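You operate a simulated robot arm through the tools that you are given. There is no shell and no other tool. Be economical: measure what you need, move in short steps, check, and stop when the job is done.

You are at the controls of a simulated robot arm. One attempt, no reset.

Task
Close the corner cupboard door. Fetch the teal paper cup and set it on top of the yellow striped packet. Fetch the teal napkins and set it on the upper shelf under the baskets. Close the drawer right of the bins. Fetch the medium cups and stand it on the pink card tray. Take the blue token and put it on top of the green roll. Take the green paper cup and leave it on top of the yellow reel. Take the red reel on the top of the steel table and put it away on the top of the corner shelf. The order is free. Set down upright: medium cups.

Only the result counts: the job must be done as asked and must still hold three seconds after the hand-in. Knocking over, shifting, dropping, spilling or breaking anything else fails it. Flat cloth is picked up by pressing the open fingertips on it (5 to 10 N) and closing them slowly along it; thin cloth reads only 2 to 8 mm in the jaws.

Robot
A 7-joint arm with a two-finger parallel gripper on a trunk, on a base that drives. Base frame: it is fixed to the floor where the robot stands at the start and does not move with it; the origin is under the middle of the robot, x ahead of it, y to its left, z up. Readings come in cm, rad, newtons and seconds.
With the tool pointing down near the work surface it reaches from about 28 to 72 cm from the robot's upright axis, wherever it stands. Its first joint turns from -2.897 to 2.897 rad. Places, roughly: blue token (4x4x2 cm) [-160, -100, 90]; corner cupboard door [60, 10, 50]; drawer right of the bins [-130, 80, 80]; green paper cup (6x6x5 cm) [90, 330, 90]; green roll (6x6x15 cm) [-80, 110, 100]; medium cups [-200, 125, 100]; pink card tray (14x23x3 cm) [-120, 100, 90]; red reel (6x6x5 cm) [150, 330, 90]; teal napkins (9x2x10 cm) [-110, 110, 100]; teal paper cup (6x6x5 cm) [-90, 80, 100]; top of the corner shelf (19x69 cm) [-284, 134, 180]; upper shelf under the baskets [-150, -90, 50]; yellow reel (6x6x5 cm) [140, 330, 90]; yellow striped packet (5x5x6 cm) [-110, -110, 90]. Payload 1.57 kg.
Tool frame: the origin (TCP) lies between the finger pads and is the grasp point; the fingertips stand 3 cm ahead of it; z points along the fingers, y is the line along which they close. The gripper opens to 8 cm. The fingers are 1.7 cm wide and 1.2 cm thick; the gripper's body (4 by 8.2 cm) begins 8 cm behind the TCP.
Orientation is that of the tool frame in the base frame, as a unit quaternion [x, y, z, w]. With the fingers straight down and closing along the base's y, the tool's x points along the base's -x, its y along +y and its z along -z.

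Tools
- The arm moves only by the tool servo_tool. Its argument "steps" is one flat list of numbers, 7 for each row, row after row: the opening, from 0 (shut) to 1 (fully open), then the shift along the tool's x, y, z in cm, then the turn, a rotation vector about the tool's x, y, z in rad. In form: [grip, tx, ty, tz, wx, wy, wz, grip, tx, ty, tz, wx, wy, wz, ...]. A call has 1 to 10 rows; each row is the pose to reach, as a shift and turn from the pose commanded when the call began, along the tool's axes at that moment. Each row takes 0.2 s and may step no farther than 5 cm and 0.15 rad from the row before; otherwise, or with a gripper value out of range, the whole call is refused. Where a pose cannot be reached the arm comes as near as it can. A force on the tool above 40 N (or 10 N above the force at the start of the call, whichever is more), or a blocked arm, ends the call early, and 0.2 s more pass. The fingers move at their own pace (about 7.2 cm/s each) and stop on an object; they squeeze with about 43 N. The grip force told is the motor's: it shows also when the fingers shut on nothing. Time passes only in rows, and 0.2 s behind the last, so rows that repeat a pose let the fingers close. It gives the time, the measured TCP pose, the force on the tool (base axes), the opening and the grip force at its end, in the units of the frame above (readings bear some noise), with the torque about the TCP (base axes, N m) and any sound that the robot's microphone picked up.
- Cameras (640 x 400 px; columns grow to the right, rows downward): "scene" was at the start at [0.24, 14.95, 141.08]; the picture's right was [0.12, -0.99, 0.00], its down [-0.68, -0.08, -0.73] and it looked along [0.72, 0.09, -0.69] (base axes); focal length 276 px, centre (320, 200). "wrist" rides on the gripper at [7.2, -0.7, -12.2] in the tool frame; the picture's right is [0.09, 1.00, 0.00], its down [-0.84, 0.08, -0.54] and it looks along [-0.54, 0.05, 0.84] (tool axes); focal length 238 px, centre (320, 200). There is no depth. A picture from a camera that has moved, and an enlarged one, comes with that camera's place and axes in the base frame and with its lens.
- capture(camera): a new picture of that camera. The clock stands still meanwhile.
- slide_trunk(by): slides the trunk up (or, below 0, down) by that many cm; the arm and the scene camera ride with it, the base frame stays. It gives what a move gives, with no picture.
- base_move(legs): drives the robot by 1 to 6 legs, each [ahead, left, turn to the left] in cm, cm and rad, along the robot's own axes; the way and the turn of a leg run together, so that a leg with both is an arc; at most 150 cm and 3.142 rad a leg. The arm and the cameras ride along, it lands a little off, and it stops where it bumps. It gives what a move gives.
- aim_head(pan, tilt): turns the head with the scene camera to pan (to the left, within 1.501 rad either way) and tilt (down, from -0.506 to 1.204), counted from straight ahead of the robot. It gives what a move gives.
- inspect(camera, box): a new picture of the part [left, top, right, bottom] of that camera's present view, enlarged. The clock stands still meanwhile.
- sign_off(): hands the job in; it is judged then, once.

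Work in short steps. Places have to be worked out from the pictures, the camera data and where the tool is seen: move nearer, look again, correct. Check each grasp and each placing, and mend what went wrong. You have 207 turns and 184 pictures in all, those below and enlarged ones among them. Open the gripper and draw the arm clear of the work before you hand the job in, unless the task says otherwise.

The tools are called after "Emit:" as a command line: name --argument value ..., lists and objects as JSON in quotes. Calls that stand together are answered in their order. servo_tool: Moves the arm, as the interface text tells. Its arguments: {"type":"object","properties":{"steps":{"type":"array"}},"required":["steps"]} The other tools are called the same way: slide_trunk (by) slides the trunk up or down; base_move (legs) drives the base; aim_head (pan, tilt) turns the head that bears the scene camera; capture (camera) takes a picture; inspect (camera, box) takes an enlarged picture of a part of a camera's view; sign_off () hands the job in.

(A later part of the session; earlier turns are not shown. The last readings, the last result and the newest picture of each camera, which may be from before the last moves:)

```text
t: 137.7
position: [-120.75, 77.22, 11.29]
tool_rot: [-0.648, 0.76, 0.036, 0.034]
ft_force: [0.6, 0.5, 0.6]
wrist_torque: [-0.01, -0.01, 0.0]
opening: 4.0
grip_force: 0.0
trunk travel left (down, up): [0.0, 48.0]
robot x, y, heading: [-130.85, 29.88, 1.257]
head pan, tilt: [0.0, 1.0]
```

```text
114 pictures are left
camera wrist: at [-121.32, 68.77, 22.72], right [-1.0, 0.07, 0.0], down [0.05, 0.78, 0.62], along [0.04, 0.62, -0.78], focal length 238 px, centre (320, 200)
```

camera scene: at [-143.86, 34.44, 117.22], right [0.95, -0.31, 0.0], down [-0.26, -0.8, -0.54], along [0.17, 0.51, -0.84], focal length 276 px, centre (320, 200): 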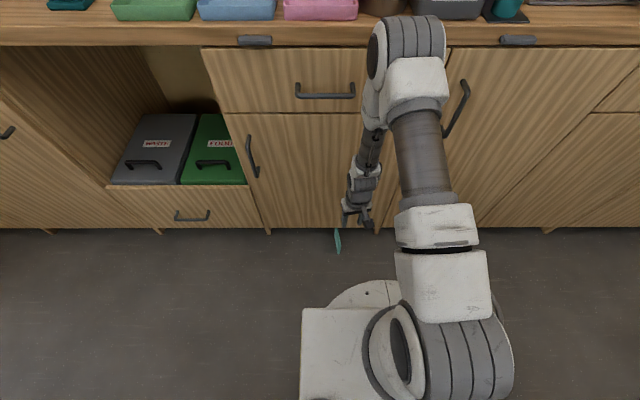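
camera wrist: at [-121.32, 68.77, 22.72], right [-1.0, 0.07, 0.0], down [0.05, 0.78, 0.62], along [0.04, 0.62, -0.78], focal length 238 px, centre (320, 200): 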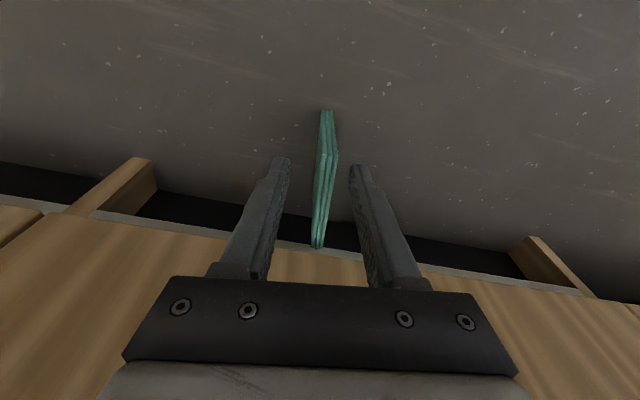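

Lower the last 4 cm with a small forward shift.

Emit:
servo_tool --steps '[0.5, -0.8, 0.4, 1.5, 0, 0, 0, 0.5, -0.7, 0.4, 3, 0, 0, 0, 0.5, -0.6, 0.4, 4.2, 0, 0, 0]'

Emit:
capture --camera "wrist"

```text
t: 138.5
position: [-120.94, 78.19, 9.09]
tool_rot: [-0.648, 0.76, 0.036, 0.033]
ft_force: [0.1, -0.6, -0.2]
wrist_torque: [-0.01, 0.0, -0.04]
opening: 4.01
grip_force: 0.1
out of reach, approached as far as the arm can: row 2, 3
trunk travel left (down, up): [0.0, 48.0]
robot x, y, heading: [-130.8, 29.73, 1.257]
head pan, tilt: [0.0, 1.0]
```

```text
113 pictures are left
camera wrist: at [-121.58, 69.72, 20.53], right [-1.0, 0.06, 0.0], down [0.05, 0.78, 0.62], along [0.04, 0.62, -0.78], focal length 238 px, centre (320, 200)
```

wrist: 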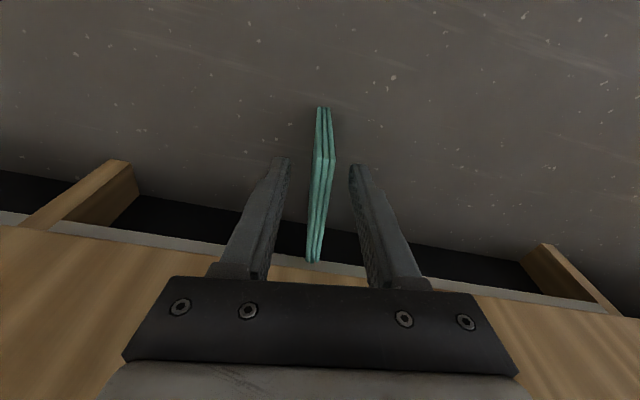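

Tilt slightly more to gain reach and go 1.3 cm lower, then close.

Emit:
servo_tool --steps '[0.5, 0, 0, 0.3, 0, -0.06, 0, 0.5, 0.1, 0, 1, 0, -0.12, 0, 0.5, 0.1, 0, 1.6, 0, -0.15, 0]'

Emit:
servo_tool --steps '[0, 0, 0, 0, 0, 0, 0, 0, 0, 0, 0, 0, 0, 0, 0, 0, 0, 0, 0, 0, 0, 0, 0, 0, 0, 0, 0, 0]'

Emit:
capture --camera "wrist"

```text
t: 139.3
position: [-121.07, 78.1, 8.11]
tool_rot: [-0.644, 0.755, 0.085, 0.091]
ft_force: [-0.1, 0.0, -0.6]
wrist_torque: [0.0, 0.01, 0.0]
opening: 4.0
grip_force: 0.0
out of reach, approached as far as the arm can: row 3
trunk travel left (down, up): [0.0, 48.0]
robot x, y, heading: [-130.79, 29.85, 1.254]
head pan, tilt: [0.0, 1.0]
```

```text
t: 140.3
position: [-121.15, 78.14, 8.02]
tool_rot: [-0.644, 0.755, 0.085, 0.091]
ft_force: [-0.8, 0.3, 0.3]
wrist_torque: [-0.01, -0.02, -0.02]
opening: 0.97
grip_force: 12.0
trunk travel left (down, up): [0.0, 48.0]
robot x, y, heading: [-130.49, 29.74, 1.259]
head pan, tilt: [0.0, 1.0]
```

```text
112 pictures are left
camera wrist: at [-121.9, 68.03, 18.13], right [-1.0, 0.07, -0.01], down [0.04, 0.68, 0.73], along [0.06, 0.73, -0.68], focal length 238 px, centre (320, 200)
```

wrist: 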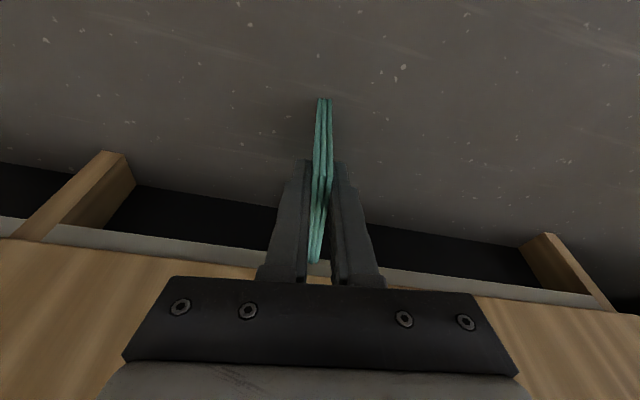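

Gripped (0.97 cm). Lift slowly and watch the opening.

Emit:
servo_tool --steps '[0, 0, 0, -1, 0, 0, 0, 0, 0.2, 0, -2.5, 0, 0, 0, 0, 0.5, 0, -4.5, 0, 0, 0, 0, 1, 0, -7, 0, 0, 0, 0, 1.5, 0, -10, 0, 0, 0, 0, 2, 0, -13, 0, 0, 0]'

Emit:
capture --camera "wrist"

```text
t: 141.7
position: [-121.12, 74.94, 19.24]
tool_rot: [-0.644, 0.752, 0.093, 0.105]
ft_force: [1.6, 3.0, 0.7]
wrist_torque: [-0.31, 0.08, 0.01]
opening: 0.99
grip_force: 12.1
trunk travel left (down, up): [0.0, 48.0]
robot x, y, heading: [-130.58, 29.67, 1.258]
head pan, tilt: [0.0, 1.0]
stopped in row 6: the force on the tool passed its limit at 65 N (the readings are from after the stop); the commanded pose is now the measured one
```

```text
111 pictures are left
camera wrist: at [-122.0, 64.5, 29.02], right [-1.0, 0.07, -0.02], down [0.03, 0.66, 0.75], along [0.07, 0.75, -0.66], focal length 238 px, centre (320, 200)
```

wrist: 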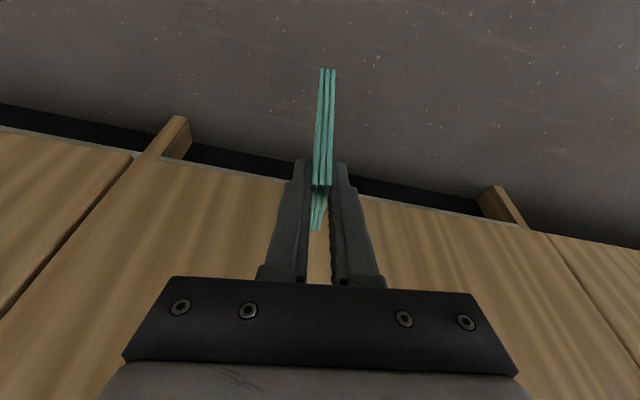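

Something touched (likely the wrist camera near the base rim or the pack at the cabinet foot). The pack is still held; back the base away for room.

Emit:
base_move --legs '[[-6, 0, 0], [-6, 0, 0]]'

Emit:
servo_tool --steps '[0, -2, 0, 0, 0, 0, 0, 0, -4.5, 0, 0, 0, 0, 0, 0, -7.5, 0, -1, 0, 0, 0, 0, -9.5, 0, -4, 0, 0, 0, 0, -10.5, 0, -8, 0, 0, 0, 0, -11.5, 0, -12, 0, 0, 0]'

Emit:
capture --camera "wrist"

Emit:
capture --camera "scene"

```text
t: 143.4
position: [-124.92, 63.35, 19.36]
tool_rot: [-0.644, 0.752, 0.092, 0.106]
ft_force: [2.0, 7.0, -0.3]
wrist_torque: [-0.63, 0.23, 0.16]
opening: 1.0
grip_force: 12.5
trunk travel left (down, up): [0.0, 48.0]
robot x, y, heading: [-134.1, 18.33, 1.256]
head pan, tilt: [0.0, 1.0]
```

```text
t: 144.8
position: [-123.52, 70.72, 34.1]
tool_rot: [-0.644, 0.752, 0.09, 0.106]
ft_force: [-1.0, -1.0, -0.3]
wrist_torque: [-0.03, 0.0, -0.03]
opening: 0.98
grip_force: 11.8
trunk travel left (down, up): [0.0, 48.0]
robot x, y, heading: [-134.48, 18.4, 1.255]
head pan, tilt: [0.0, 1.0]
```

```text
110 pictures are left
camera wrist: at [-124.47, 60.38, 43.84], right [-1.0, 0.07, -0.02], down [0.03, 0.66, 0.75], along [0.06, 0.75, -0.66], focal length 238 px, centre (320, 200)
```

wrist: 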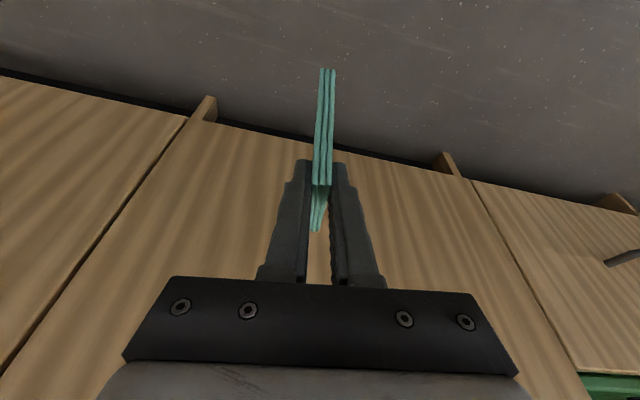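

```text
109 pictures are left
camera scene: at [-148.02, 21.64, 116.7], right [0.95, -0.31, 0.0], down [-0.26, -0.8, -0.54], along [0.17, 0.51, -0.84], focal length 276 px, centre (320, 200)
```

scene: 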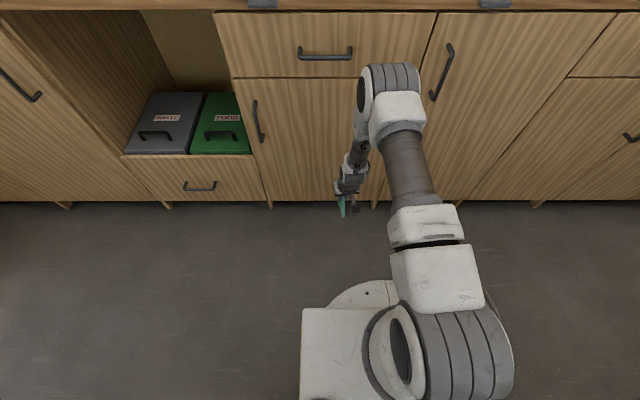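

Still held. Raise the trunk 26 cm, then turn in small legs towards the opposite shelf, checking the grip.

Emit:
slide_trunk --by 26

Emit:
base_move --legs '[[-6, 0, 0], [0, 0, -0.8], [0, 0, -0.8], [0, 0, -0.8], [0, 0, -0.74]]'

Emit:
capture --camera "wrist"

Emit:
aim_head --pan 0 --tilt 0.7

Emit:
capture --camera "scene"

```text
t: 147.5
position: [-123.54, 70.78, 60.21]
tool_rot: [-0.643, 0.753, 0.092, 0.105]
ft_force: [0.6, 0.2, -0.6]
wrist_torque: [0.01, 0.02, -0.03]
opening: 1.0
grip_force: 12.1
trunk travel left (down, up): [-26.0, 22.0]
robot x, y, heading: [-134.19, 18.24, 1.254]
head pan, tilt: [0.0, 1.0]
```

```text
t: 159.3
position: [-144.3, -40.33, 60.02]
tool_rot: [0.735, 0.663, -0.103, 0.094]
ft_force: [-0.2, 0.5, -1.1]
wrist_torque: [0.01, 0.02, 0.0]
opening: 1.0
grip_force: 11.9
trunk travel left (down, up): [-26.0, 22.0]
robot x, y, heading: [-136.43, 12.47, -1.83]
head pan, tilt: [0.0, 1.0]
```

```text
108 pictures are left
camera wrist: at [-143.99, -30.18, 69.82], right [1.0, -0.01, -0.02], down [0.01, -0.66, 0.75], along [-0.03, -0.75, -0.66], focal length 238 px, centre (320, 200)
```

wrist: 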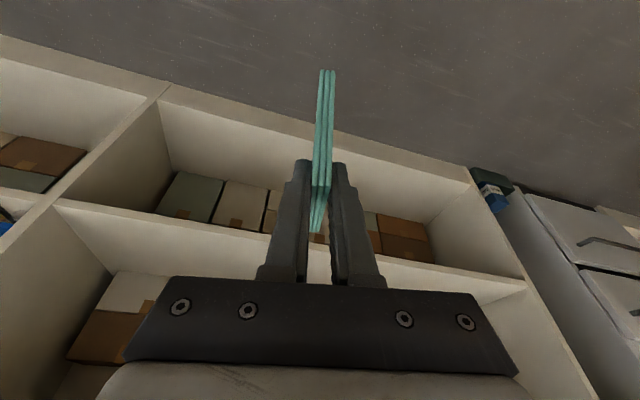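

```text
t: 160.1
position: [-144.29, -40.46, 60.06]
tool_rot: [0.735, 0.663, -0.103, 0.095]
ft_force: [-0.1, 0.9, -1.3]
wrist_torque: [0.02, 0.01, -0.01]
opening: 1.01
grip_force: 11.6
trunk travel left (down, up): [-26.0, 22.0]
robot x, y, heading: [-136.28, 12.89, -1.83]
head pan, tilt: [0.0, 0.7]
```

```text
107 pictures are left
camera scene: at [-122.84, 8.49, 145.04], right [-0.97, 0.26, 0.0], down [0.17, 0.62, -0.76], along [-0.2, -0.74, -0.64], focal length 276 px, centre (320, 200)
```

scene: 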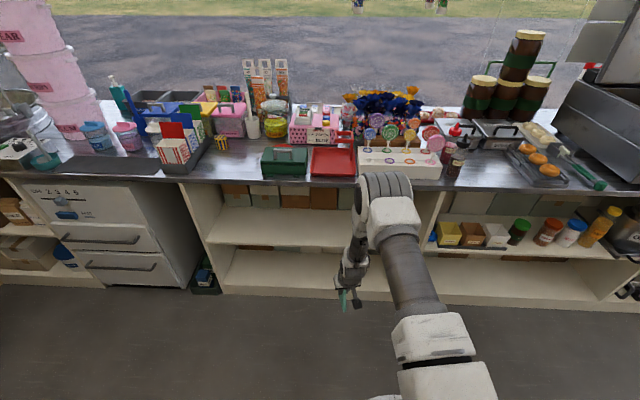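

Still holding. The upper shelf top is at z≈45, front at n≈−114. Tilt the tool towards horizontal while reaching out.

Emit:
servo_tool --steps '[0, -1.8, 0, 0, 0, -0.1, 0, 0, -3.6, 0, 0.1, 0, -0.22, 0, 0, -5.4, 0, 0.2, 0, -0.34, 0, 0, -7.2, 0, 0.2, 0, -0.46, 0, 0, -9, 0, 0.3, 0, -0.58, 0, 0, -10.8, 0, 0.4, 0, -0.7, 0, 0, -12.3, 0, 0.4, 0, -0.82, 0]'

Emit:
capture --camera "wrist"

Emit:
capture --camera "scene"

```text
t: 161.7
position: [-145.53, -52.25, 63.14]
tool_rot: [0.633, 0.57, -0.389, 0.352]
ft_force: [0.6, 0.2, -0.3]
wrist_torque: [-0.01, 0.01, -0.02]
opening: 1.0
grip_force: 11.8
trunk travel left (down, up): [-26.0, 22.0]
robot x, y, heading: [-135.9, 12.8, -1.828]
head pan, tilt: [0.0, 0.7]
```

```text
106 pictures are left
camera wrist: at [-144.73, -38.21, 62.22], right [0.99, -0.06, -0.08], down [0.09, 0.1, 0.99], along [-0.05, -0.99, 0.1], focal length 238 px, centre (320, 200)
```

wrist: 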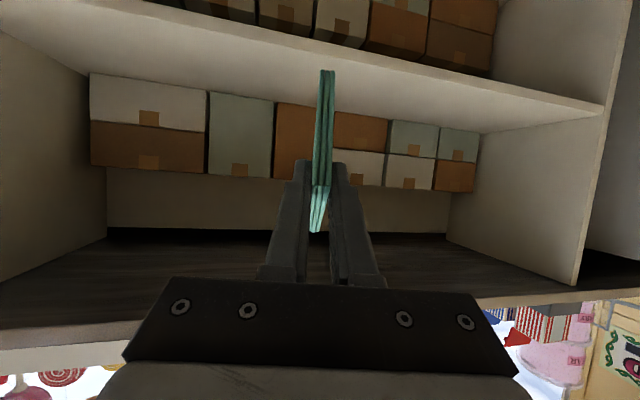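

```text
105 pictures are left
camera scene: at [-122.84, 8.5, 145.05], right [-0.97, 0.26, 0.0], down [0.17, 0.62, -0.77], along [-0.2, -0.74, -0.64], focal length 276 px, centre (320, 200)
```

scene: 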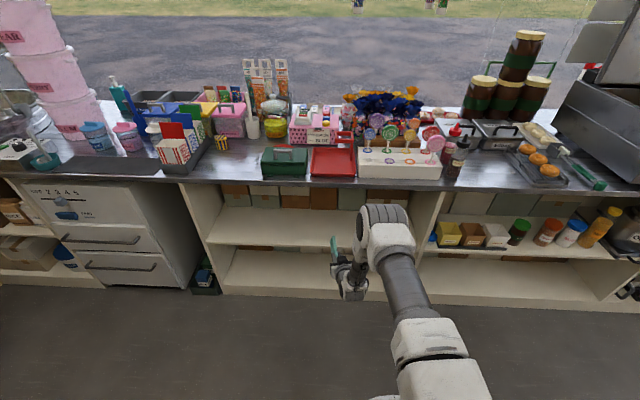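

The compartment interior is clear (boxes start at n≈−142). Drive straight forward 24 cm to bring the pack over the shelf, then look.

Emit:
base_move --legs '[[12, 0, 0], [12, 0, 0]]'

Emit:
capture --camera "wrist"

Emit:
capture --camera "scene"

```text
t: 164.2
position: [-151.86, -75.67, 63.19]
tool_rot: [0.634, 0.569, -0.389, 0.351]
ft_force: [-0.3, -0.1, -1.0]
wrist_torque: [0.01, 0.0, -0.01]
opening: 1.0
grip_force: 12.0
trunk travel left (down, up): [-26.0, 22.0]
robot x, y, heading: [-142.63, -10.76, -1.837]
head pan, tilt: [0.0, 0.7]
```

```text
104 pictures are left
camera wrist: at [-151.12, -61.58, 62.23], right [0.99, -0.06, -0.08], down [0.09, 0.1, 0.99], along [-0.05, -0.99, 0.1], focal length 238 px, centre (320, 200)
```

wrist: 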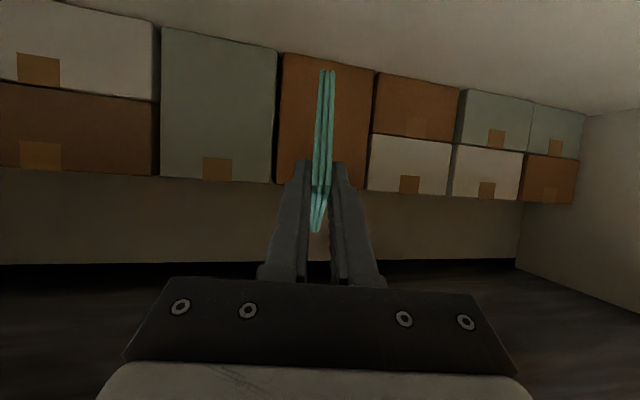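

```text
103 pictures are left
camera scene: at [-129.12, -14.95, 145.05], right [-0.97, 0.26, 0.0], down [0.17, 0.62, -0.77], along [-0.2, -0.74, -0.64], focal length 276 px, centre (320, 200)
```

scene: 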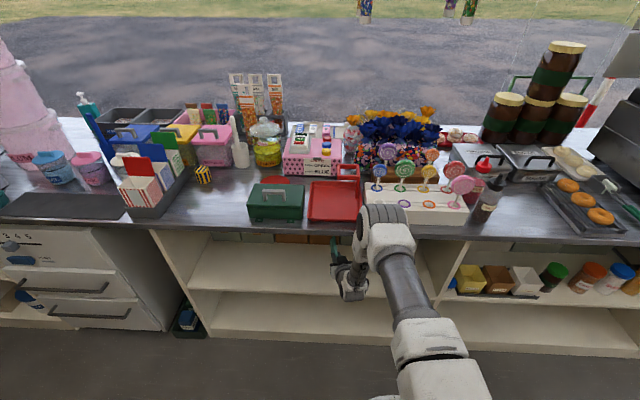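

In place over the shelf (n≈−119). Lower in small steps to feel the shelf.

Emit:
servo_tool --steps '[0, 1.3, 0, 0.7, 0, 0, 0, 0, 2.7, 0, 1.4, 0, 0, 0, 0, 4, 0, 2, 0, 0, 0]'

Emit:
capture --camera "wrist"

Emit:
inspect --camera "scene" --box '[280, 190, 440, 320]'

```text
t: 165.0
position: [-151.86, -75.57, 58.64]
tool_rot: [0.633, 0.571, -0.388, 0.35]
ft_force: [0.3, -0.5, 0.2]
wrist_torque: [0.0, -0.01, 0.01]
opening: 0.99
grip_force: 11.5
trunk travel left (down, up): [-26.0, 22.0]
robot x, y, heading: [-142.86, -10.92, -1.83]
head pan, tilt: [0.0, 0.7]
```

```text
102 pictures are left
camera wrist: at [-151.09, -61.58, 57.73], right [0.99, -0.06, -0.08], down [0.09, 0.1, 0.99], along [-0.05, -0.99, 0.1], focal length 238 px, centre (320, 200)
```

wrist: 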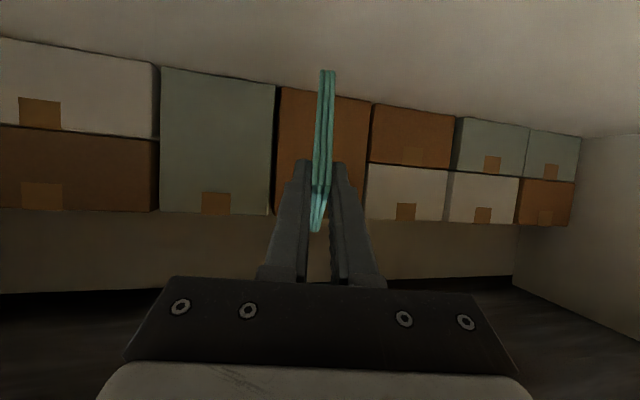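

```text
3.08 times, centred on (360, 255) of scene
camera zoom: at [-129.13, -14.96, 145.05], right [-0.97, 0.26, 0.0], down [0.17, 0.62, -0.76], along [-0.2, -0.74, -0.64], focal length 851 px, centre (197, 31)
```

zoom: 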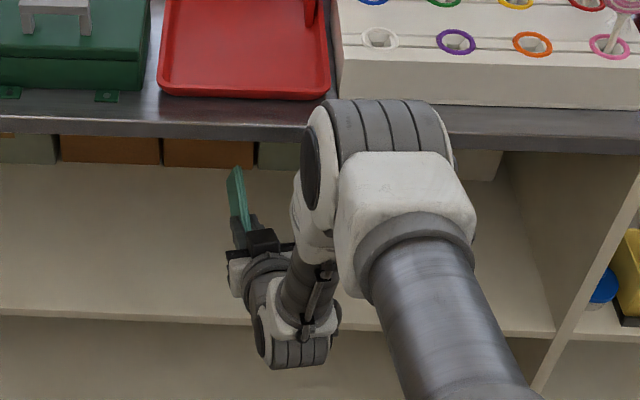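

Keep lowering.

Emit:
servo_tool --steps '[0, 0.9, 0, 0.45, 0, 0, 0, 0, 1.8, 0, 0.9, 0, 0, 0, 0, 2.7, 0, 1.35, 0, 0, 0]'

Emit:
servo_tool --steps '[0, 0.9, 0, 0.45, 0, 0, 0, 0, 1.8, 0, 0.9, 0, 0, 0]'

Emit:
capture --camera "wrist"

```text
t: 165.8
position: [-151.76, -75.41, 55.63]
tool_rot: [0.633, 0.57, -0.388, 0.352]
ft_force: [-0.2, -0.6, -0.9]
wrist_torque: [0.03, -0.02, 0.02]
opening: 1.01
grip_force: 11.9
trunk travel left (down, up): [-26.0, 22.0]
robot x, y, heading: [-142.27, -10.48, -1.831]
head pan, tilt: [0.0, 0.7]
```

```text
t: 166.4
position: [-151.94, -75.51, 53.84]
tool_rot: [0.633, 0.569, -0.389, 0.352]
ft_force: [0.2, 1.5, 9.7]
wrist_torque: [-0.18, 0.0, 0.03]
opening: 1.04
grip_force: 11.3
trunk travel left (down, up): [-26.0, 22.0]
robot x, y, heading: [-142.77, -10.91, -1.834]
head pan, tilt: [0.0, 0.7]
```

```text
100 pictures are left
camera wrist: at [-151.14, -61.56, 52.85], right [0.99, -0.06, -0.08], down [0.09, 0.1, 0.99], along [-0.05, -0.99, 0.11], focal length 238 px, centre (320, 200)
```

wrist: 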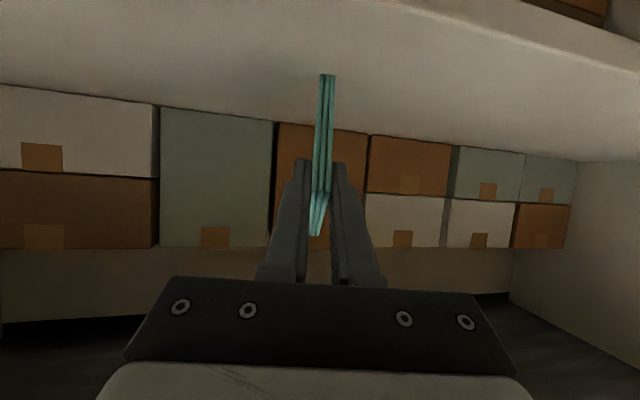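

Contact with the shelf (≈10 N). Open the fingers and withdraw backwards.

Emit:
servo_tool --steps '[0.2, 0, 0, 0, 0, 0, 0, 0.4, 0, 0, 0, 0, 0, 0, 0.4, 0, 0, 0, 0, 0, 0]'

Emit:
capture --camera "wrist"

```text
t: 167.2
position: [-151.84, -75.41, 53.52]
tool_rot: [0.635, 0.57, -0.388, 0.35]
ft_force: [-0.8, -0.4, 0.3]
wrist_torque: [-0.01, 0.03, -0.03]
opening: 3.19
grip_force: 0.0
trunk travel left (down, up): [-26.0, 22.0]
robot x, y, heading: [-142.58, -10.98, -1.837]
head pan, tilt: [0.0, 0.7]
```

```text
99 pictures are left
camera wrist: at [-151.13, -61.44, 52.71], right [0.99, -0.06, -0.08], down [0.09, 0.1, 0.99], along [-0.05, -0.99, 0.1], focal length 238 px, centre (320, 200)
```

wrist: 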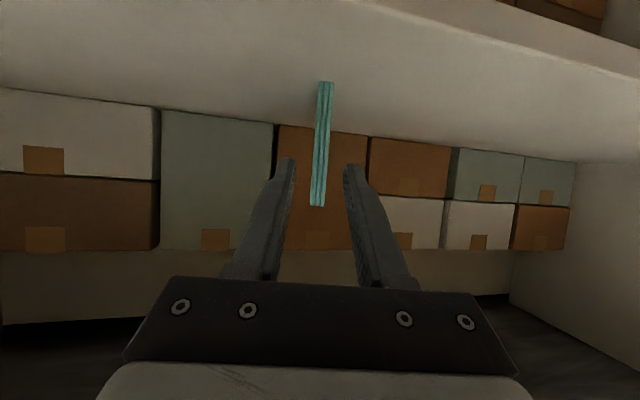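

The pack stands on the shelf. Open wider and withdraw along the tool's own direction.

Emit:
servo_tool --steps '[0.8, 0, 0, 0, 0, 0, 0, 0.8, 0, 0, 0, 0, 0, 0, 0.8, 1.4, 0, -2.7, 0, 0, 0, 0.8, 3, 0, -6, 0, 0, 0, 0.8, 5, 0, -10, 0, 0, 0, 0.8, 6.6, 0, -13, 0, 0, 0]'

Emit:
base_move --legs '[[-25, 0, 0]]'

Emit:
capture --camera "scene"

Emit:
capture --camera "wrist"

```text
t: 168.6
position: [-150.34, -61.18, 53.62]
tool_rot: [0.633, 0.57, -0.388, 0.351]
ft_force: [-0.7, -0.7, -0.3]
wrist_torque: [0.0, 0.04, 0.02]
opening: 6.41
grip_force: 0.2
trunk travel left (down, up): [-26.0, 22.0]
robot x, y, heading: [-142.81, -10.67, -1.826]
head pan, tilt: [0.0, 0.7]
```

```text
t: 170.8
position: [-143.75, -36.42, 53.49]
tool_rot: [0.635, 0.568, -0.389, 0.35]
ft_force: [0.0, 0.4, 0.2]
wrist_torque: [-0.03, -0.02, 0.04]
opening: 6.4
grip_force: 0.1
trunk travel left (down, up): [-26.0, 22.0]
robot x, y, heading: [-135.8, 13.81, -1.836]
head pan, tilt: [0.0, 0.7]
```

```text
98 pictures are left
camera scene: at [-122.45, 9.7, 145.05], right [-0.96, 0.26, 0.0], down [0.17, 0.62, -0.76], along [-0.2, -0.74, -0.64], focal length 276 px, centre (320, 200)
```

scene: 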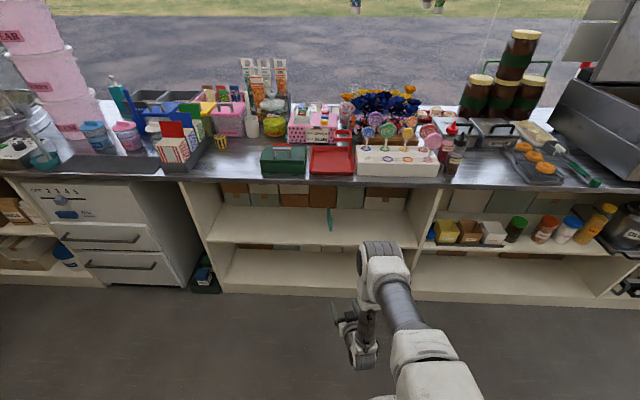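

```text
97 pictures are left
camera wrist: at [-142.97, -22.37, 52.64], right [0.99, -0.07, -0.08], down [0.09, 0.1, 0.99], along [-0.06, -0.99, 0.1], focal length 238 px, centre (320, 200)
```

wrist: 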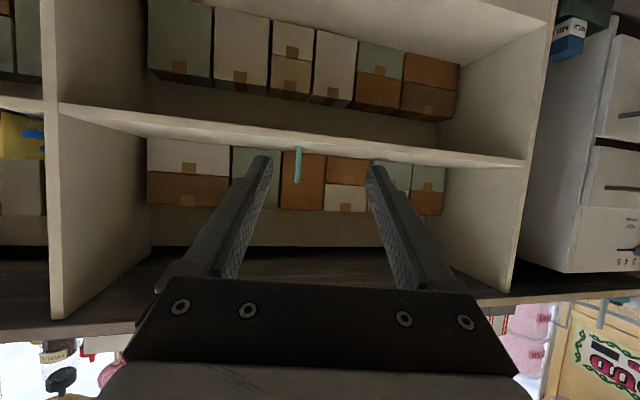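

Napkins done. Now inspect the counter for the blue token and the striped packet.

Emit:
inspect --camera "scene" --box '[330, 90, 490, 190]'

Emit:
inspect --camera "scene" --box '[140, 80, 300, 180]'

```text
4.00 times, centred on (410, 140) of scene
camera zoom: at [-122.45, 9.7, 145.05], right [-0.96, 0.26, 0.0], down [0.17, 0.62, -0.76], along [-0.2, -0.74, -0.64], focal length 1106 px, centre (-40, 440)
```

zoom: 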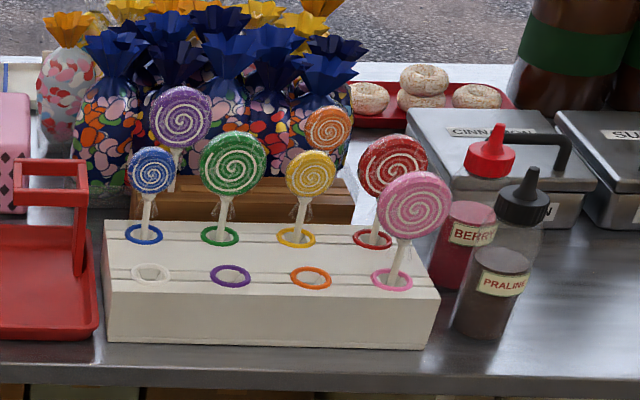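

```text
4.00 times, centred on (220, 130) of scene
camera zoom: at [-122.45, 9.7, 145.05], right [-0.96, 0.26, 0.0], down [0.17, 0.62, -0.76], along [-0.2, -0.74, -0.64], focal length 1106 px, centre (720, 480)
```

zoom: 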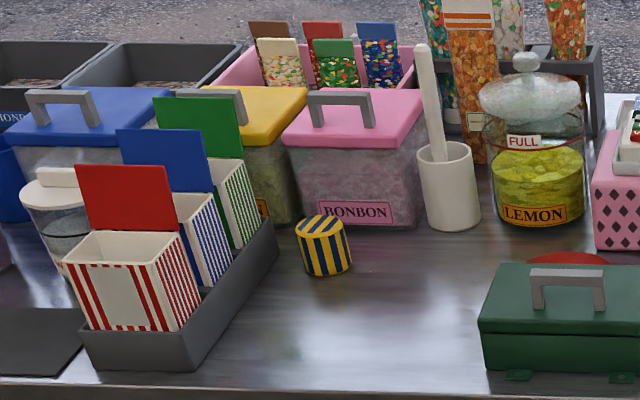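

Zoom on the pink diamond box around the expected token place.

Emit:
inspect --camera "scene" --box '[280, 85, 380, 155]'

```text
5.71 times, centred on (330, 120) of scene
camera zoom: at [-122.45, 9.7, 145.05], right [-0.96, 0.26, 0.0], down [0.17, 0.62, -0.76], along [-0.2, -0.74, -0.64], focal length 1580 px, centre (263, 657)
```

zoom: 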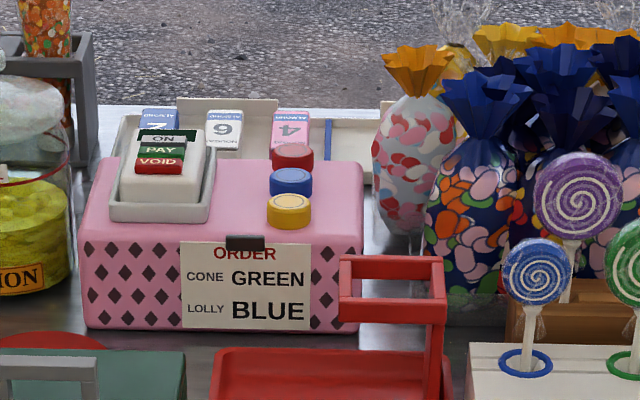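

Tokens sit on the pink box (top z≈97); the blue one is at about (−153,−94.5). First bring the tool upright and up, raise the trunk, then drive nearer.

Emit:
servo_tool --steps '[0.8, -3, 0, -2.9, 0, 0.14, 0, 0.8, -6, 0, -5.8, 0, 0.28, 0, 0.8, -9, 0, -8.7, 0, 0.42, 0, 0.8, -12, 0, -11.5, 0, 0.56, 0, 0.8, -15, 0, -14.4, 0, 0.7, 0, 0.8, -18, 0, -17.3, 0, 0.84, 0, 0.8, -21, 0, -20.2, 0, 0.98, 0, 0.8, -24, 0, -23, 0, 1.1, 0]'

Emit:
slide_trunk --by 22

Emit:
base_move --legs '[[0, 0, -0.05], [0, 14, 0], [30, 0, 0]]'

Emit:
capture --camera "wrist"

Emit:
capture --camera "scene"

```text
t: 172.6
position: [-142.73, -26.65, 85.19]
tool_rot: [0.745, 0.667, 0.0, 0.001]
ft_force: [1.1, -0.4, 0.1]
wrist_torque: [0.01, 0.02, 0.01]
opening: 6.39
grip_force: 0.1
trunk travel left (down, up): [-26.0, 22.0]
robot x, y, heading: [-135.69, 13.61, -1.834]
head pan, tilt: [0.0, 0.7]
```

```text
t: 175.0
position: [-142.7, -26.69, 107.26]
tool_rot: [0.744, 0.668, 0.0, 0.001]
ft_force: [-0.2, 0.2, -0.1]
wrist_torque: [0.0, 0.01, 0.0]
opening: 6.41
grip_force: 0.0
trunk travel left (down, up): [-48.0, 0.0]
robot x, y, heading: [-135.75, 14.28, -1.84]
head pan, tilt: [0.0, 0.7]
```

```text
t: 179.2
position: [-140.37, -58.91, 107.32]
tool_rot: [0.76, 0.65, 0.001, 0.001]
ft_force: [0.4, -0.2, 0.7]
wrist_torque: [0.02, 0.03, 0.0]
opening: 6.41
grip_force: 0.1
trunk travel left (down, up): [-48.0, 0.0]
robot x, y, heading: [-131.83, -18.74, -1.884]
head pan, tilt: [0.0, 0.7]
```

```text
93 pictures are left
camera wrist: at [-140.04, -51.81, 119.42], right [1.0, -0.06, 0.0], down [-0.05, -0.84, 0.54], along [-0.03, -0.54, -0.84], focal length 238 px, centre (320, 200)
```

wrist: 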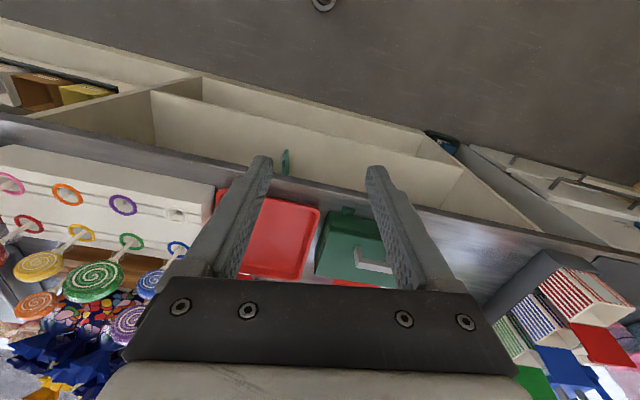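

```text
92 pictures are left
camera scene: at [-118.47, -23.48, 167.04], right [-0.95, 0.31, 0.0], down [0.2, 0.61, -0.76], along [-0.23, -0.73, -0.64], focal length 276 px, centre (320, 200)
```

scene: 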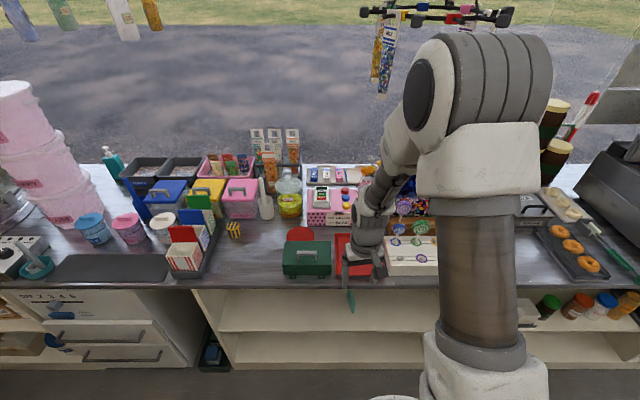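

Lower the trunk 12 cm and zoom on the tokens.

Emit:
slide_trunk --by -12

Emit:
inspect --camera "scene" --box '[290, 130, 410, 220]'

```text
t: 180.7
position: [-140.39, -58.86, 95.32]
tool_rot: [0.76, 0.65, 0.0, 0.001]
ft_force: [0.3, 0.4, -0.4]
wrist_torque: [0.03, 0.0, 0.01]
opening: 6.41
grip_force: 0.1
trunk travel left (down, up): [-36.0, 12.0]
robot x, y, heading: [-131.68, -18.56, -1.885]
head pan, tilt: [0.0, 0.7]
```

```text
4.44 times, centred on (350, 175) of scene
camera zoom: at [-118.46, -23.45, 155.05], right [-0.95, 0.31, 0.0], down [0.2, 0.61, -0.76], along [-0.23, -0.73, -0.64], focal length 1229 px, centre (187, 311)
```

zoom: 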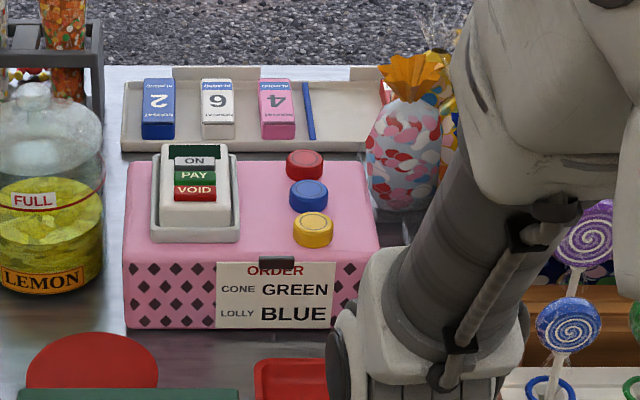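

Blue token at about (−152.3,−98), top z≈99.5. Raise the tool, drive 16 cm closer, then reach over.

Emit:
servo_tool --steps '[0.75, 0, 0, -4.5, 0, 0, 0, 0.75, 0, 0, -9, 0, 0, 0, 0.75, 0, 0, -13.5, 0, 0, 0, 0.75, 0, 0, -18, 0, 0, 0, 0.75, 0, 0, -22, 0, 0, 0]'

Emit:
base_move --legs '[[16, 0, 0]]'

Emit:
capture --camera "wrist"

```text
t: 181.9
position: [-140.48, -58.69, 117.39]
tool_rot: [0.759, 0.651, 0.001, 0.0]
ft_force: [0.1, 0.9, 1.1]
wrist_torque: [0.01, -0.02, 0.01]
opening: 6.0
grip_force: 0.1
trunk travel left (down, up): [-36.0, 12.0]
robot x, y, heading: [-131.51, -18.84, -1.886]
head pan, tilt: [0.0, 0.7]
```

```text
t: 183.6
position: [-145.44, -73.93, 117.39]
tool_rot: [0.76, 0.65, 0.001, 0.001]
ft_force: [-0.3, 0.0, -0.9]
wrist_torque: [-0.01, -0.02, 0.01]
opening: 6.01
grip_force: 0.2
trunk travel left (down, up): [-36.0, 12.0]
robot x, y, heading: [-136.4, -33.72, -1.884]
head pan, tilt: [0.0, 0.7]
```

```text
90 pictures are left
camera wrist: at [-145.03, -66.77, 129.48], right [1.0, -0.06, 0.0], down [-0.05, -0.84, 0.54], along [-0.03, -0.54, -0.84], focal length 238 px, centre (320, 200)
```

wrist: 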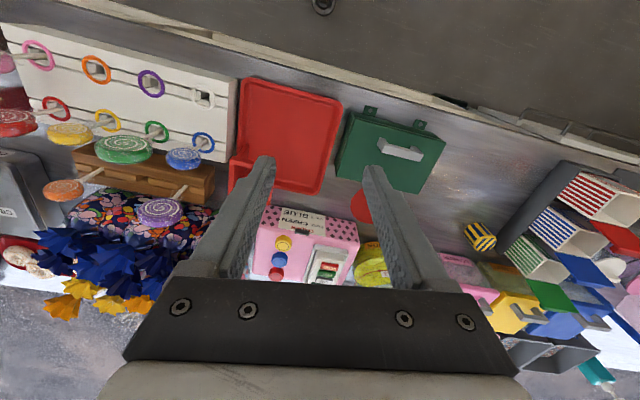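

Token seen at (−153.5,−98). Move over it at height with a slight yaw correction.

Emit:
servo_tool --steps '[0.75, -4.2, -0.6, 0, 0, 0, 0.03, 0.75, -8.4, -1.3, 0, 0, 0, 0.06, 0.75, -12.6, -1.9, 0, 0, 0, 0.09, 0.75, -16.8, -2.6, 0, 0, 0, 0.12, 0.75, -20.8, -3.2, 0, 0, 0, 0.14, 0.75, -24.5, -3.8, 0, 0, 0, 0.16, 0.75, -24.5, -3.8, 4, 0, 0, 0.16]'

Emit:
capture --camera "wrist"

```text
t: 185.2
position: [-152.97, -97.64, 113.2]
tool_rot: [0.81, 0.587, 0.0, 0.001]
ft_force: [0.3, 0.7, -0.4]
wrist_torque: [0.03, -0.01, 0.0]
opening: 5.99
grip_force: 0.0
trunk travel left (down, up): [-36.0, 12.0]
robot x, y, heading: [-136.4, -33.88, -1.886]
head pan, tilt: [0.0, 0.7]
```

```text
89 pictures are left
camera wrist: at [-151.45, -90.67, 125.35], right [0.98, -0.22, 0.0], down [-0.19, -0.82, 0.54], along [-0.12, -0.53, -0.84], focal length 238 px, centre (320, 200)
```

wrist: 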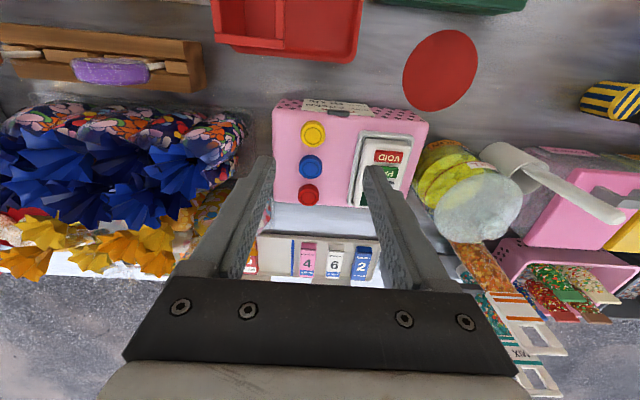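

Triangulating the views gives the token at (−155.2,−103.8), top z≈95 — 6.6 cm further ahead. Drive that far forward.

Emit:
base_move --legs '[[6.6, 0, 0]]'

Emit:
capture --camera "wrist"

```text
t: 186.3
position: [-154.99, -103.72, 113.28]
tool_rot: [0.809, 0.588, 0.001, 0.001]
ft_force: [0.8, 0.7, -0.6]
wrist_torque: [0.0, 0.03, 0.01]
opening: 6.0
grip_force: 0.0
trunk travel left (down, up): [-36.0, 12.0]
robot x, y, heading: [-138.51, -40.04, -1.881]
head pan, tilt: [0.0, 0.7]
```

```text
88 pictures are left
camera wrist: at [-153.43, -96.77, 125.39], right [0.98, -0.22, 0.0], down [-0.19, -0.82, 0.54], along [-0.12, -0.53, -0.84], focal length 238 px, centre (320, 200)
```

wrist: 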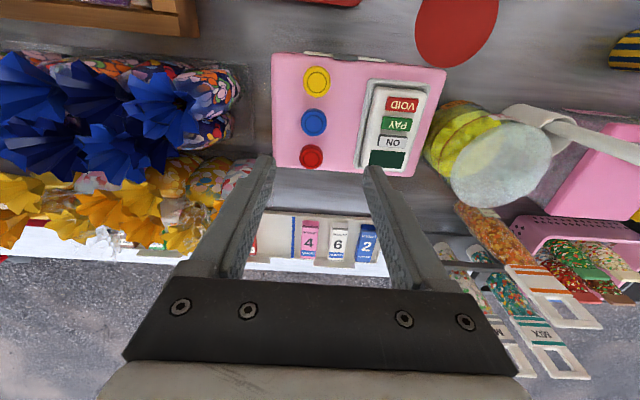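

Small correction (fwd 0.95, right 0.6) and descend most of the way.

Emit:
servo_tool --steps '[0.7, -0.95, -0.6, 3, 0, 0, 0, 0.7, -0.95, -0.6, 7, 0, 0, 0, 0.7, -0.95, -0.6, 11, 0, 0, 0]'

Emit:
capture --camera "wrist"

```text
t: 187.1
position: [-155.94, -104.38, 102.37]
tool_rot: [0.809, 0.588, 0.0, 0.002]
ft_force: [-0.6, 0.1, -0.3]
wrist_torque: [0.01, -0.02, 0.0]
opening: 5.6
grip_force: 0.0
trunk travel left (down, up): [-36.0, 12.0]
robot x, y, heading: [-138.45, -40.07, -1.881]
head pan, tilt: [0.0, 0.7]
```

```text
87 pictures are left
camera wrist: at [-154.35, -97.43, 114.5], right [0.98, -0.22, 0.0], down [-0.19, -0.82, 0.54], along [-0.12, -0.53, -0.84], focal length 238 px, centre (320, 200)
```

wrist: 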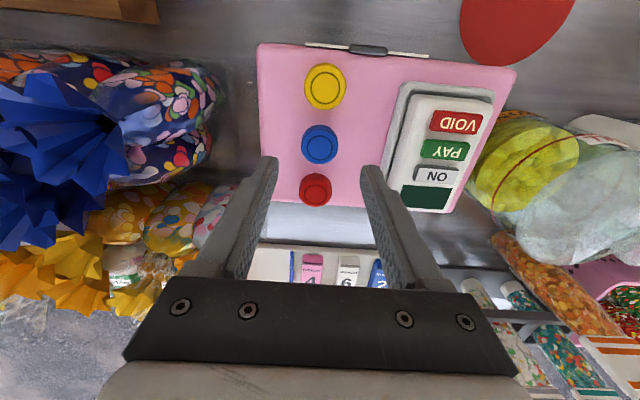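

Centred. Descend 5.7 more and grip.

Emit:
servo_tool --steps '[0.7, 0.1, 0, 3, 0, 0, 0, 0.7, 0.1, 0, 5, 0, 0, 0, 0.7, 0.1, 0, 5.7, 0, 0, 0]'

Emit:
capture --camera "wrist"

```text
t: 187.9
position: [-155.9, -104.4, 96.46]
tool_rot: [0.809, 0.588, 0.0, 0.001]
ft_force: [0.3, 0.2, -0.2]
wrist_torque: [0.0, 0.02, 0.04]
opening: 5.59
grip_force: 0.0
trunk travel left (down, up): [-36.0, 12.0]
robot x, y, heading: [-138.68, -40.27, -1.883]
head pan, tilt: [0.0, 0.7]
```

```text
86 pictures are left
camera wrist: at [-154.33, -97.44, 108.57], right [0.98, -0.22, 0.0], down [-0.19, -0.82, 0.54], along [-0.12, -0.53, -0.84], focal length 238 px, centre (320, 200)
```

wrist: 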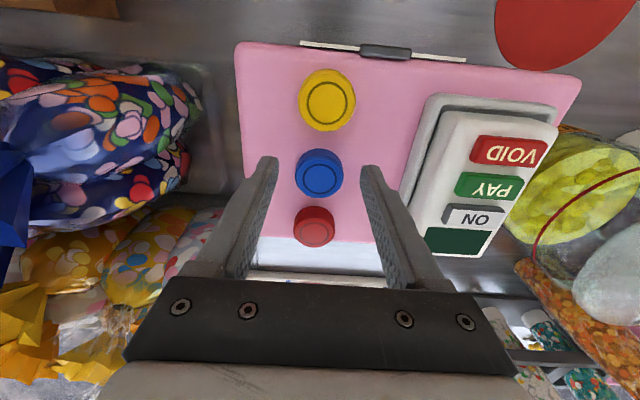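

Token top is only ~0.5 cm above the fingertips; go down 1 cm more, then close.

Emit:
servo_tool --steps '[0.7, 0, 0, 0.5, 0, 0, 0, 0.7, 0, 0, 1.0, 0, 0, 0]'

Emit:
servo_tool --steps '[0, 0, 0, 0, 0, 0, 0, 0, 0, 0, 0, 0, 0, 0, 0, 0, 0, 0, 0, 0, 0, 0, 0, 0, 0, 0, 0, 0]'

Emit:
capture --camera "wrist"

```text
t: 188.5
position: [-155.79, -104.38, 95.51]
tool_rot: [0.809, 0.588, 0.0, 0.001]
ft_force: [-0.1, -0.2, 2.6]
wrist_torque: [0.08, 0.08, -0.05]
opening: 5.63
grip_force: 0.0
trunk travel left (down, up): [-36.0, 12.0]
robot x, y, heading: [-138.79, -39.7, -1.881]
head pan, tilt: [0.0, 0.7]
```

```text
t: 189.5
position: [-155.9, -104.36, 95.46]
tool_rot: [0.81, 0.587, -0.001, 0.001]
ft_force: [-4.7, 0.8, 6.2]
wrist_torque: [0.1, 0.29, 0.07]
opening: 3.09
grip_force: 39.9
trunk travel left (down, up): [-36.0, 12.0]
robot x, y, heading: [-138.16, -39.99, -1.887]
head pan, tilt: [0.0, 0.7]
```

```text
85 pictures are left
camera wrist: at [-154.31, -97.37, 107.66], right [0.98, -0.22, 0.0], down [-0.19, -0.82, 0.54], along [-0.12, -0.53, -0.84], focal length 238 px, centre (320, 200)
```

wrist: 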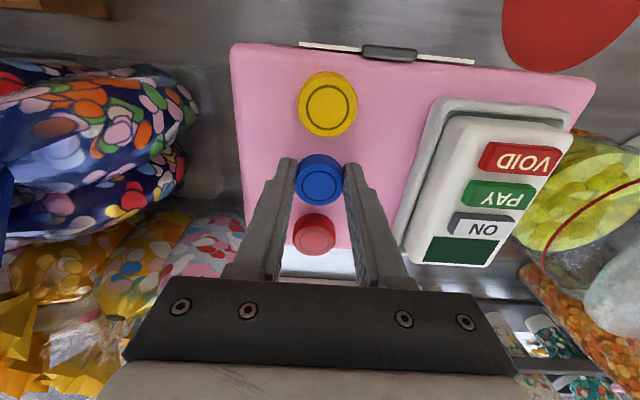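

Gripped. Lift and check.

Emit:
servo_tool --steps '[0, 0, 0, -2, 0, 0, 0, 0, 0, 0, -6, 0, 0, 0, 0, 0, 0, -10, 0, 0, 0, 0, 0, 0, -14.5, 0, 0, 0, 0, 0, 0, -19, 0, 0, 0, 0, 4, 0, -21, 0, 0, 0, 0, 8.5, 0, -21, 0, 0, 0, 0, 13, 0, -21, 0, 0, 0, 0, 17.5, 0, -21, 0, 0, 0, 0, 22, 0, -21, 0, 0, 0]'

Emit:
capture --camera "wrist"

```text
t: 191.7
position: [-149.02, -83.43, 116.57]
tool_rot: [0.809, 0.588, -0.001, 0.001]
ft_force: [0.1, 0.2, -0.9]
wrist_torque: [-0.01, 0.01, -0.01]
opening: 3.02
grip_force: 39.8
trunk travel left (down, up): [-36.0, 12.0]
robot x, y, heading: [-138.4, -39.87, -1.878]
head pan, tilt: [0.0, 0.7]
```

```text
84 pictures are left
camera wrist: at [-147.54, -76.5, 128.72], right [0.98, -0.22, 0.0], down [-0.19, -0.82, 0.54], along [-0.12, -0.53, -0.84], focal length 238 px, centre (320, 200)
```

wrist: 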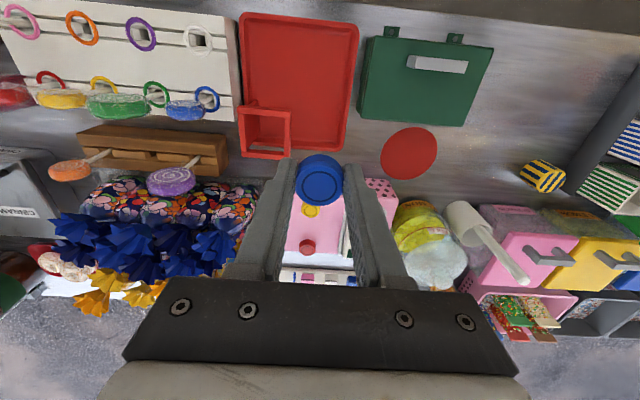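

Token held at the tips. Back off, turn round to face the green roll's counter, with the trunk raised.

Emit:
base_move --legs '[[-45, 0, 0], [0, 0, 1.57], [0, 0, 1.571], [0, -10, 0], [30, 0, 0]]'

Emit:
capture --camera "scene"

Emit:
capture --camera "wrist"

```text
t: 208.5
position: [-91.87, 71.21, 116.51]
tool_rot: [-0.568, 0.823, 0.001, 0.0]
ft_force: [-0.1, -0.4, -0.3]
wrist_torque: [0.0, 0.01, -0.02]
opening: 3.04
grip_force: 39.8
trunk travel left (down, up): [-36.0, 12.0]
robot x, y, heading: [-104.34, 28.04, 1.212]
head pan, tilt: [0.0, 0.7]
```

```text
83 pictures are left
camera scene: at [-117.41, 33.55, 155.04], right [0.94, -0.35, 0.0], down [-0.23, -0.6, -0.76], along [0.27, 0.72, -0.64], focal length 276 px, centre (320, 200)
```

scene: 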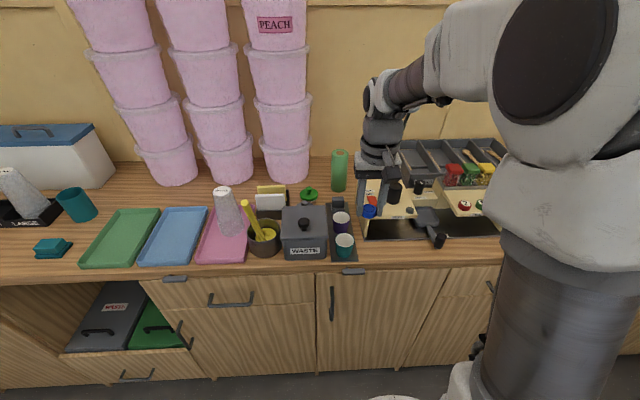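

```text
82 pictures are left
camera wrist: at [-93.85, 64.07, 128.73], right [-0.96, 0.27, 0.0], down [0.23, 0.81, 0.54], along [0.14, 0.52, -0.84], focal length 238 px, centre (320, 200)
```

wrist: 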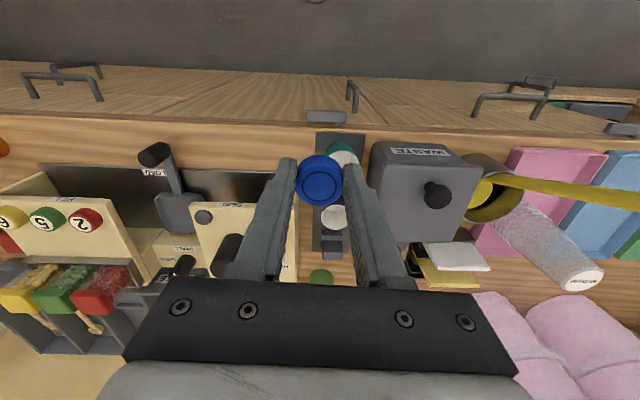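

Roll centre ≈(−80.5,111), top z≈105 — deep on the counter. Raise the trunk fully and drive as near as possible.

Emit:
slide_trunk --by 12

Emit:
base_move --legs '[[0, 0, 0.045], [0, 3, 0], [15, 0, 0]]'

Emit:
capture --camera "scene"

```text
t: 210.0
position: [-91.91, 71.05, 128.57]
tool_rot: [-0.568, 0.823, 0.001, -0.001]
ft_force: [0.5, -0.4, -0.6]
wrist_torque: [-0.02, -0.02, 0.01]
opening: 3.03
grip_force: 39.2
trunk travel left (down, up): [-48.0, 0.0]
robot x, y, heading: [-104.45, 28.24, 1.209]
head pan, tilt: [0.0, 0.7]
```

```text
t: 212.8
position: [-91.94, 87.2, 128.53]
tool_rot: [-0.587, 0.81, 0.0, 0.0]
ft_force: [1.0, 0.1, 0.5]
wrist_torque: [-0.01, -0.02, 0.0]
opening: 3.03
grip_force: 39.1
trunk travel left (down, up): [-48.0, 0.0]
robot x, y, heading: [-102.59, 43.66, 1.254]
head pan, tilt: [0.0, 0.7]
stopped in leg 3: the robot was blocked; the commanded pose is now the measured one
```

```text
81 pictures are left
camera scene: at [-115.82, 48.37, 167.05], right [0.95, -0.31, 0.0], down [-0.2, -0.61, -0.77], along [0.24, 0.73, -0.64], focal length 276 px, centre (320, 200)
```

scene: 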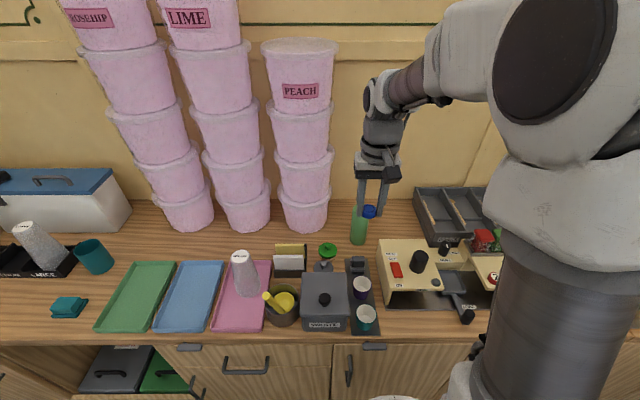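

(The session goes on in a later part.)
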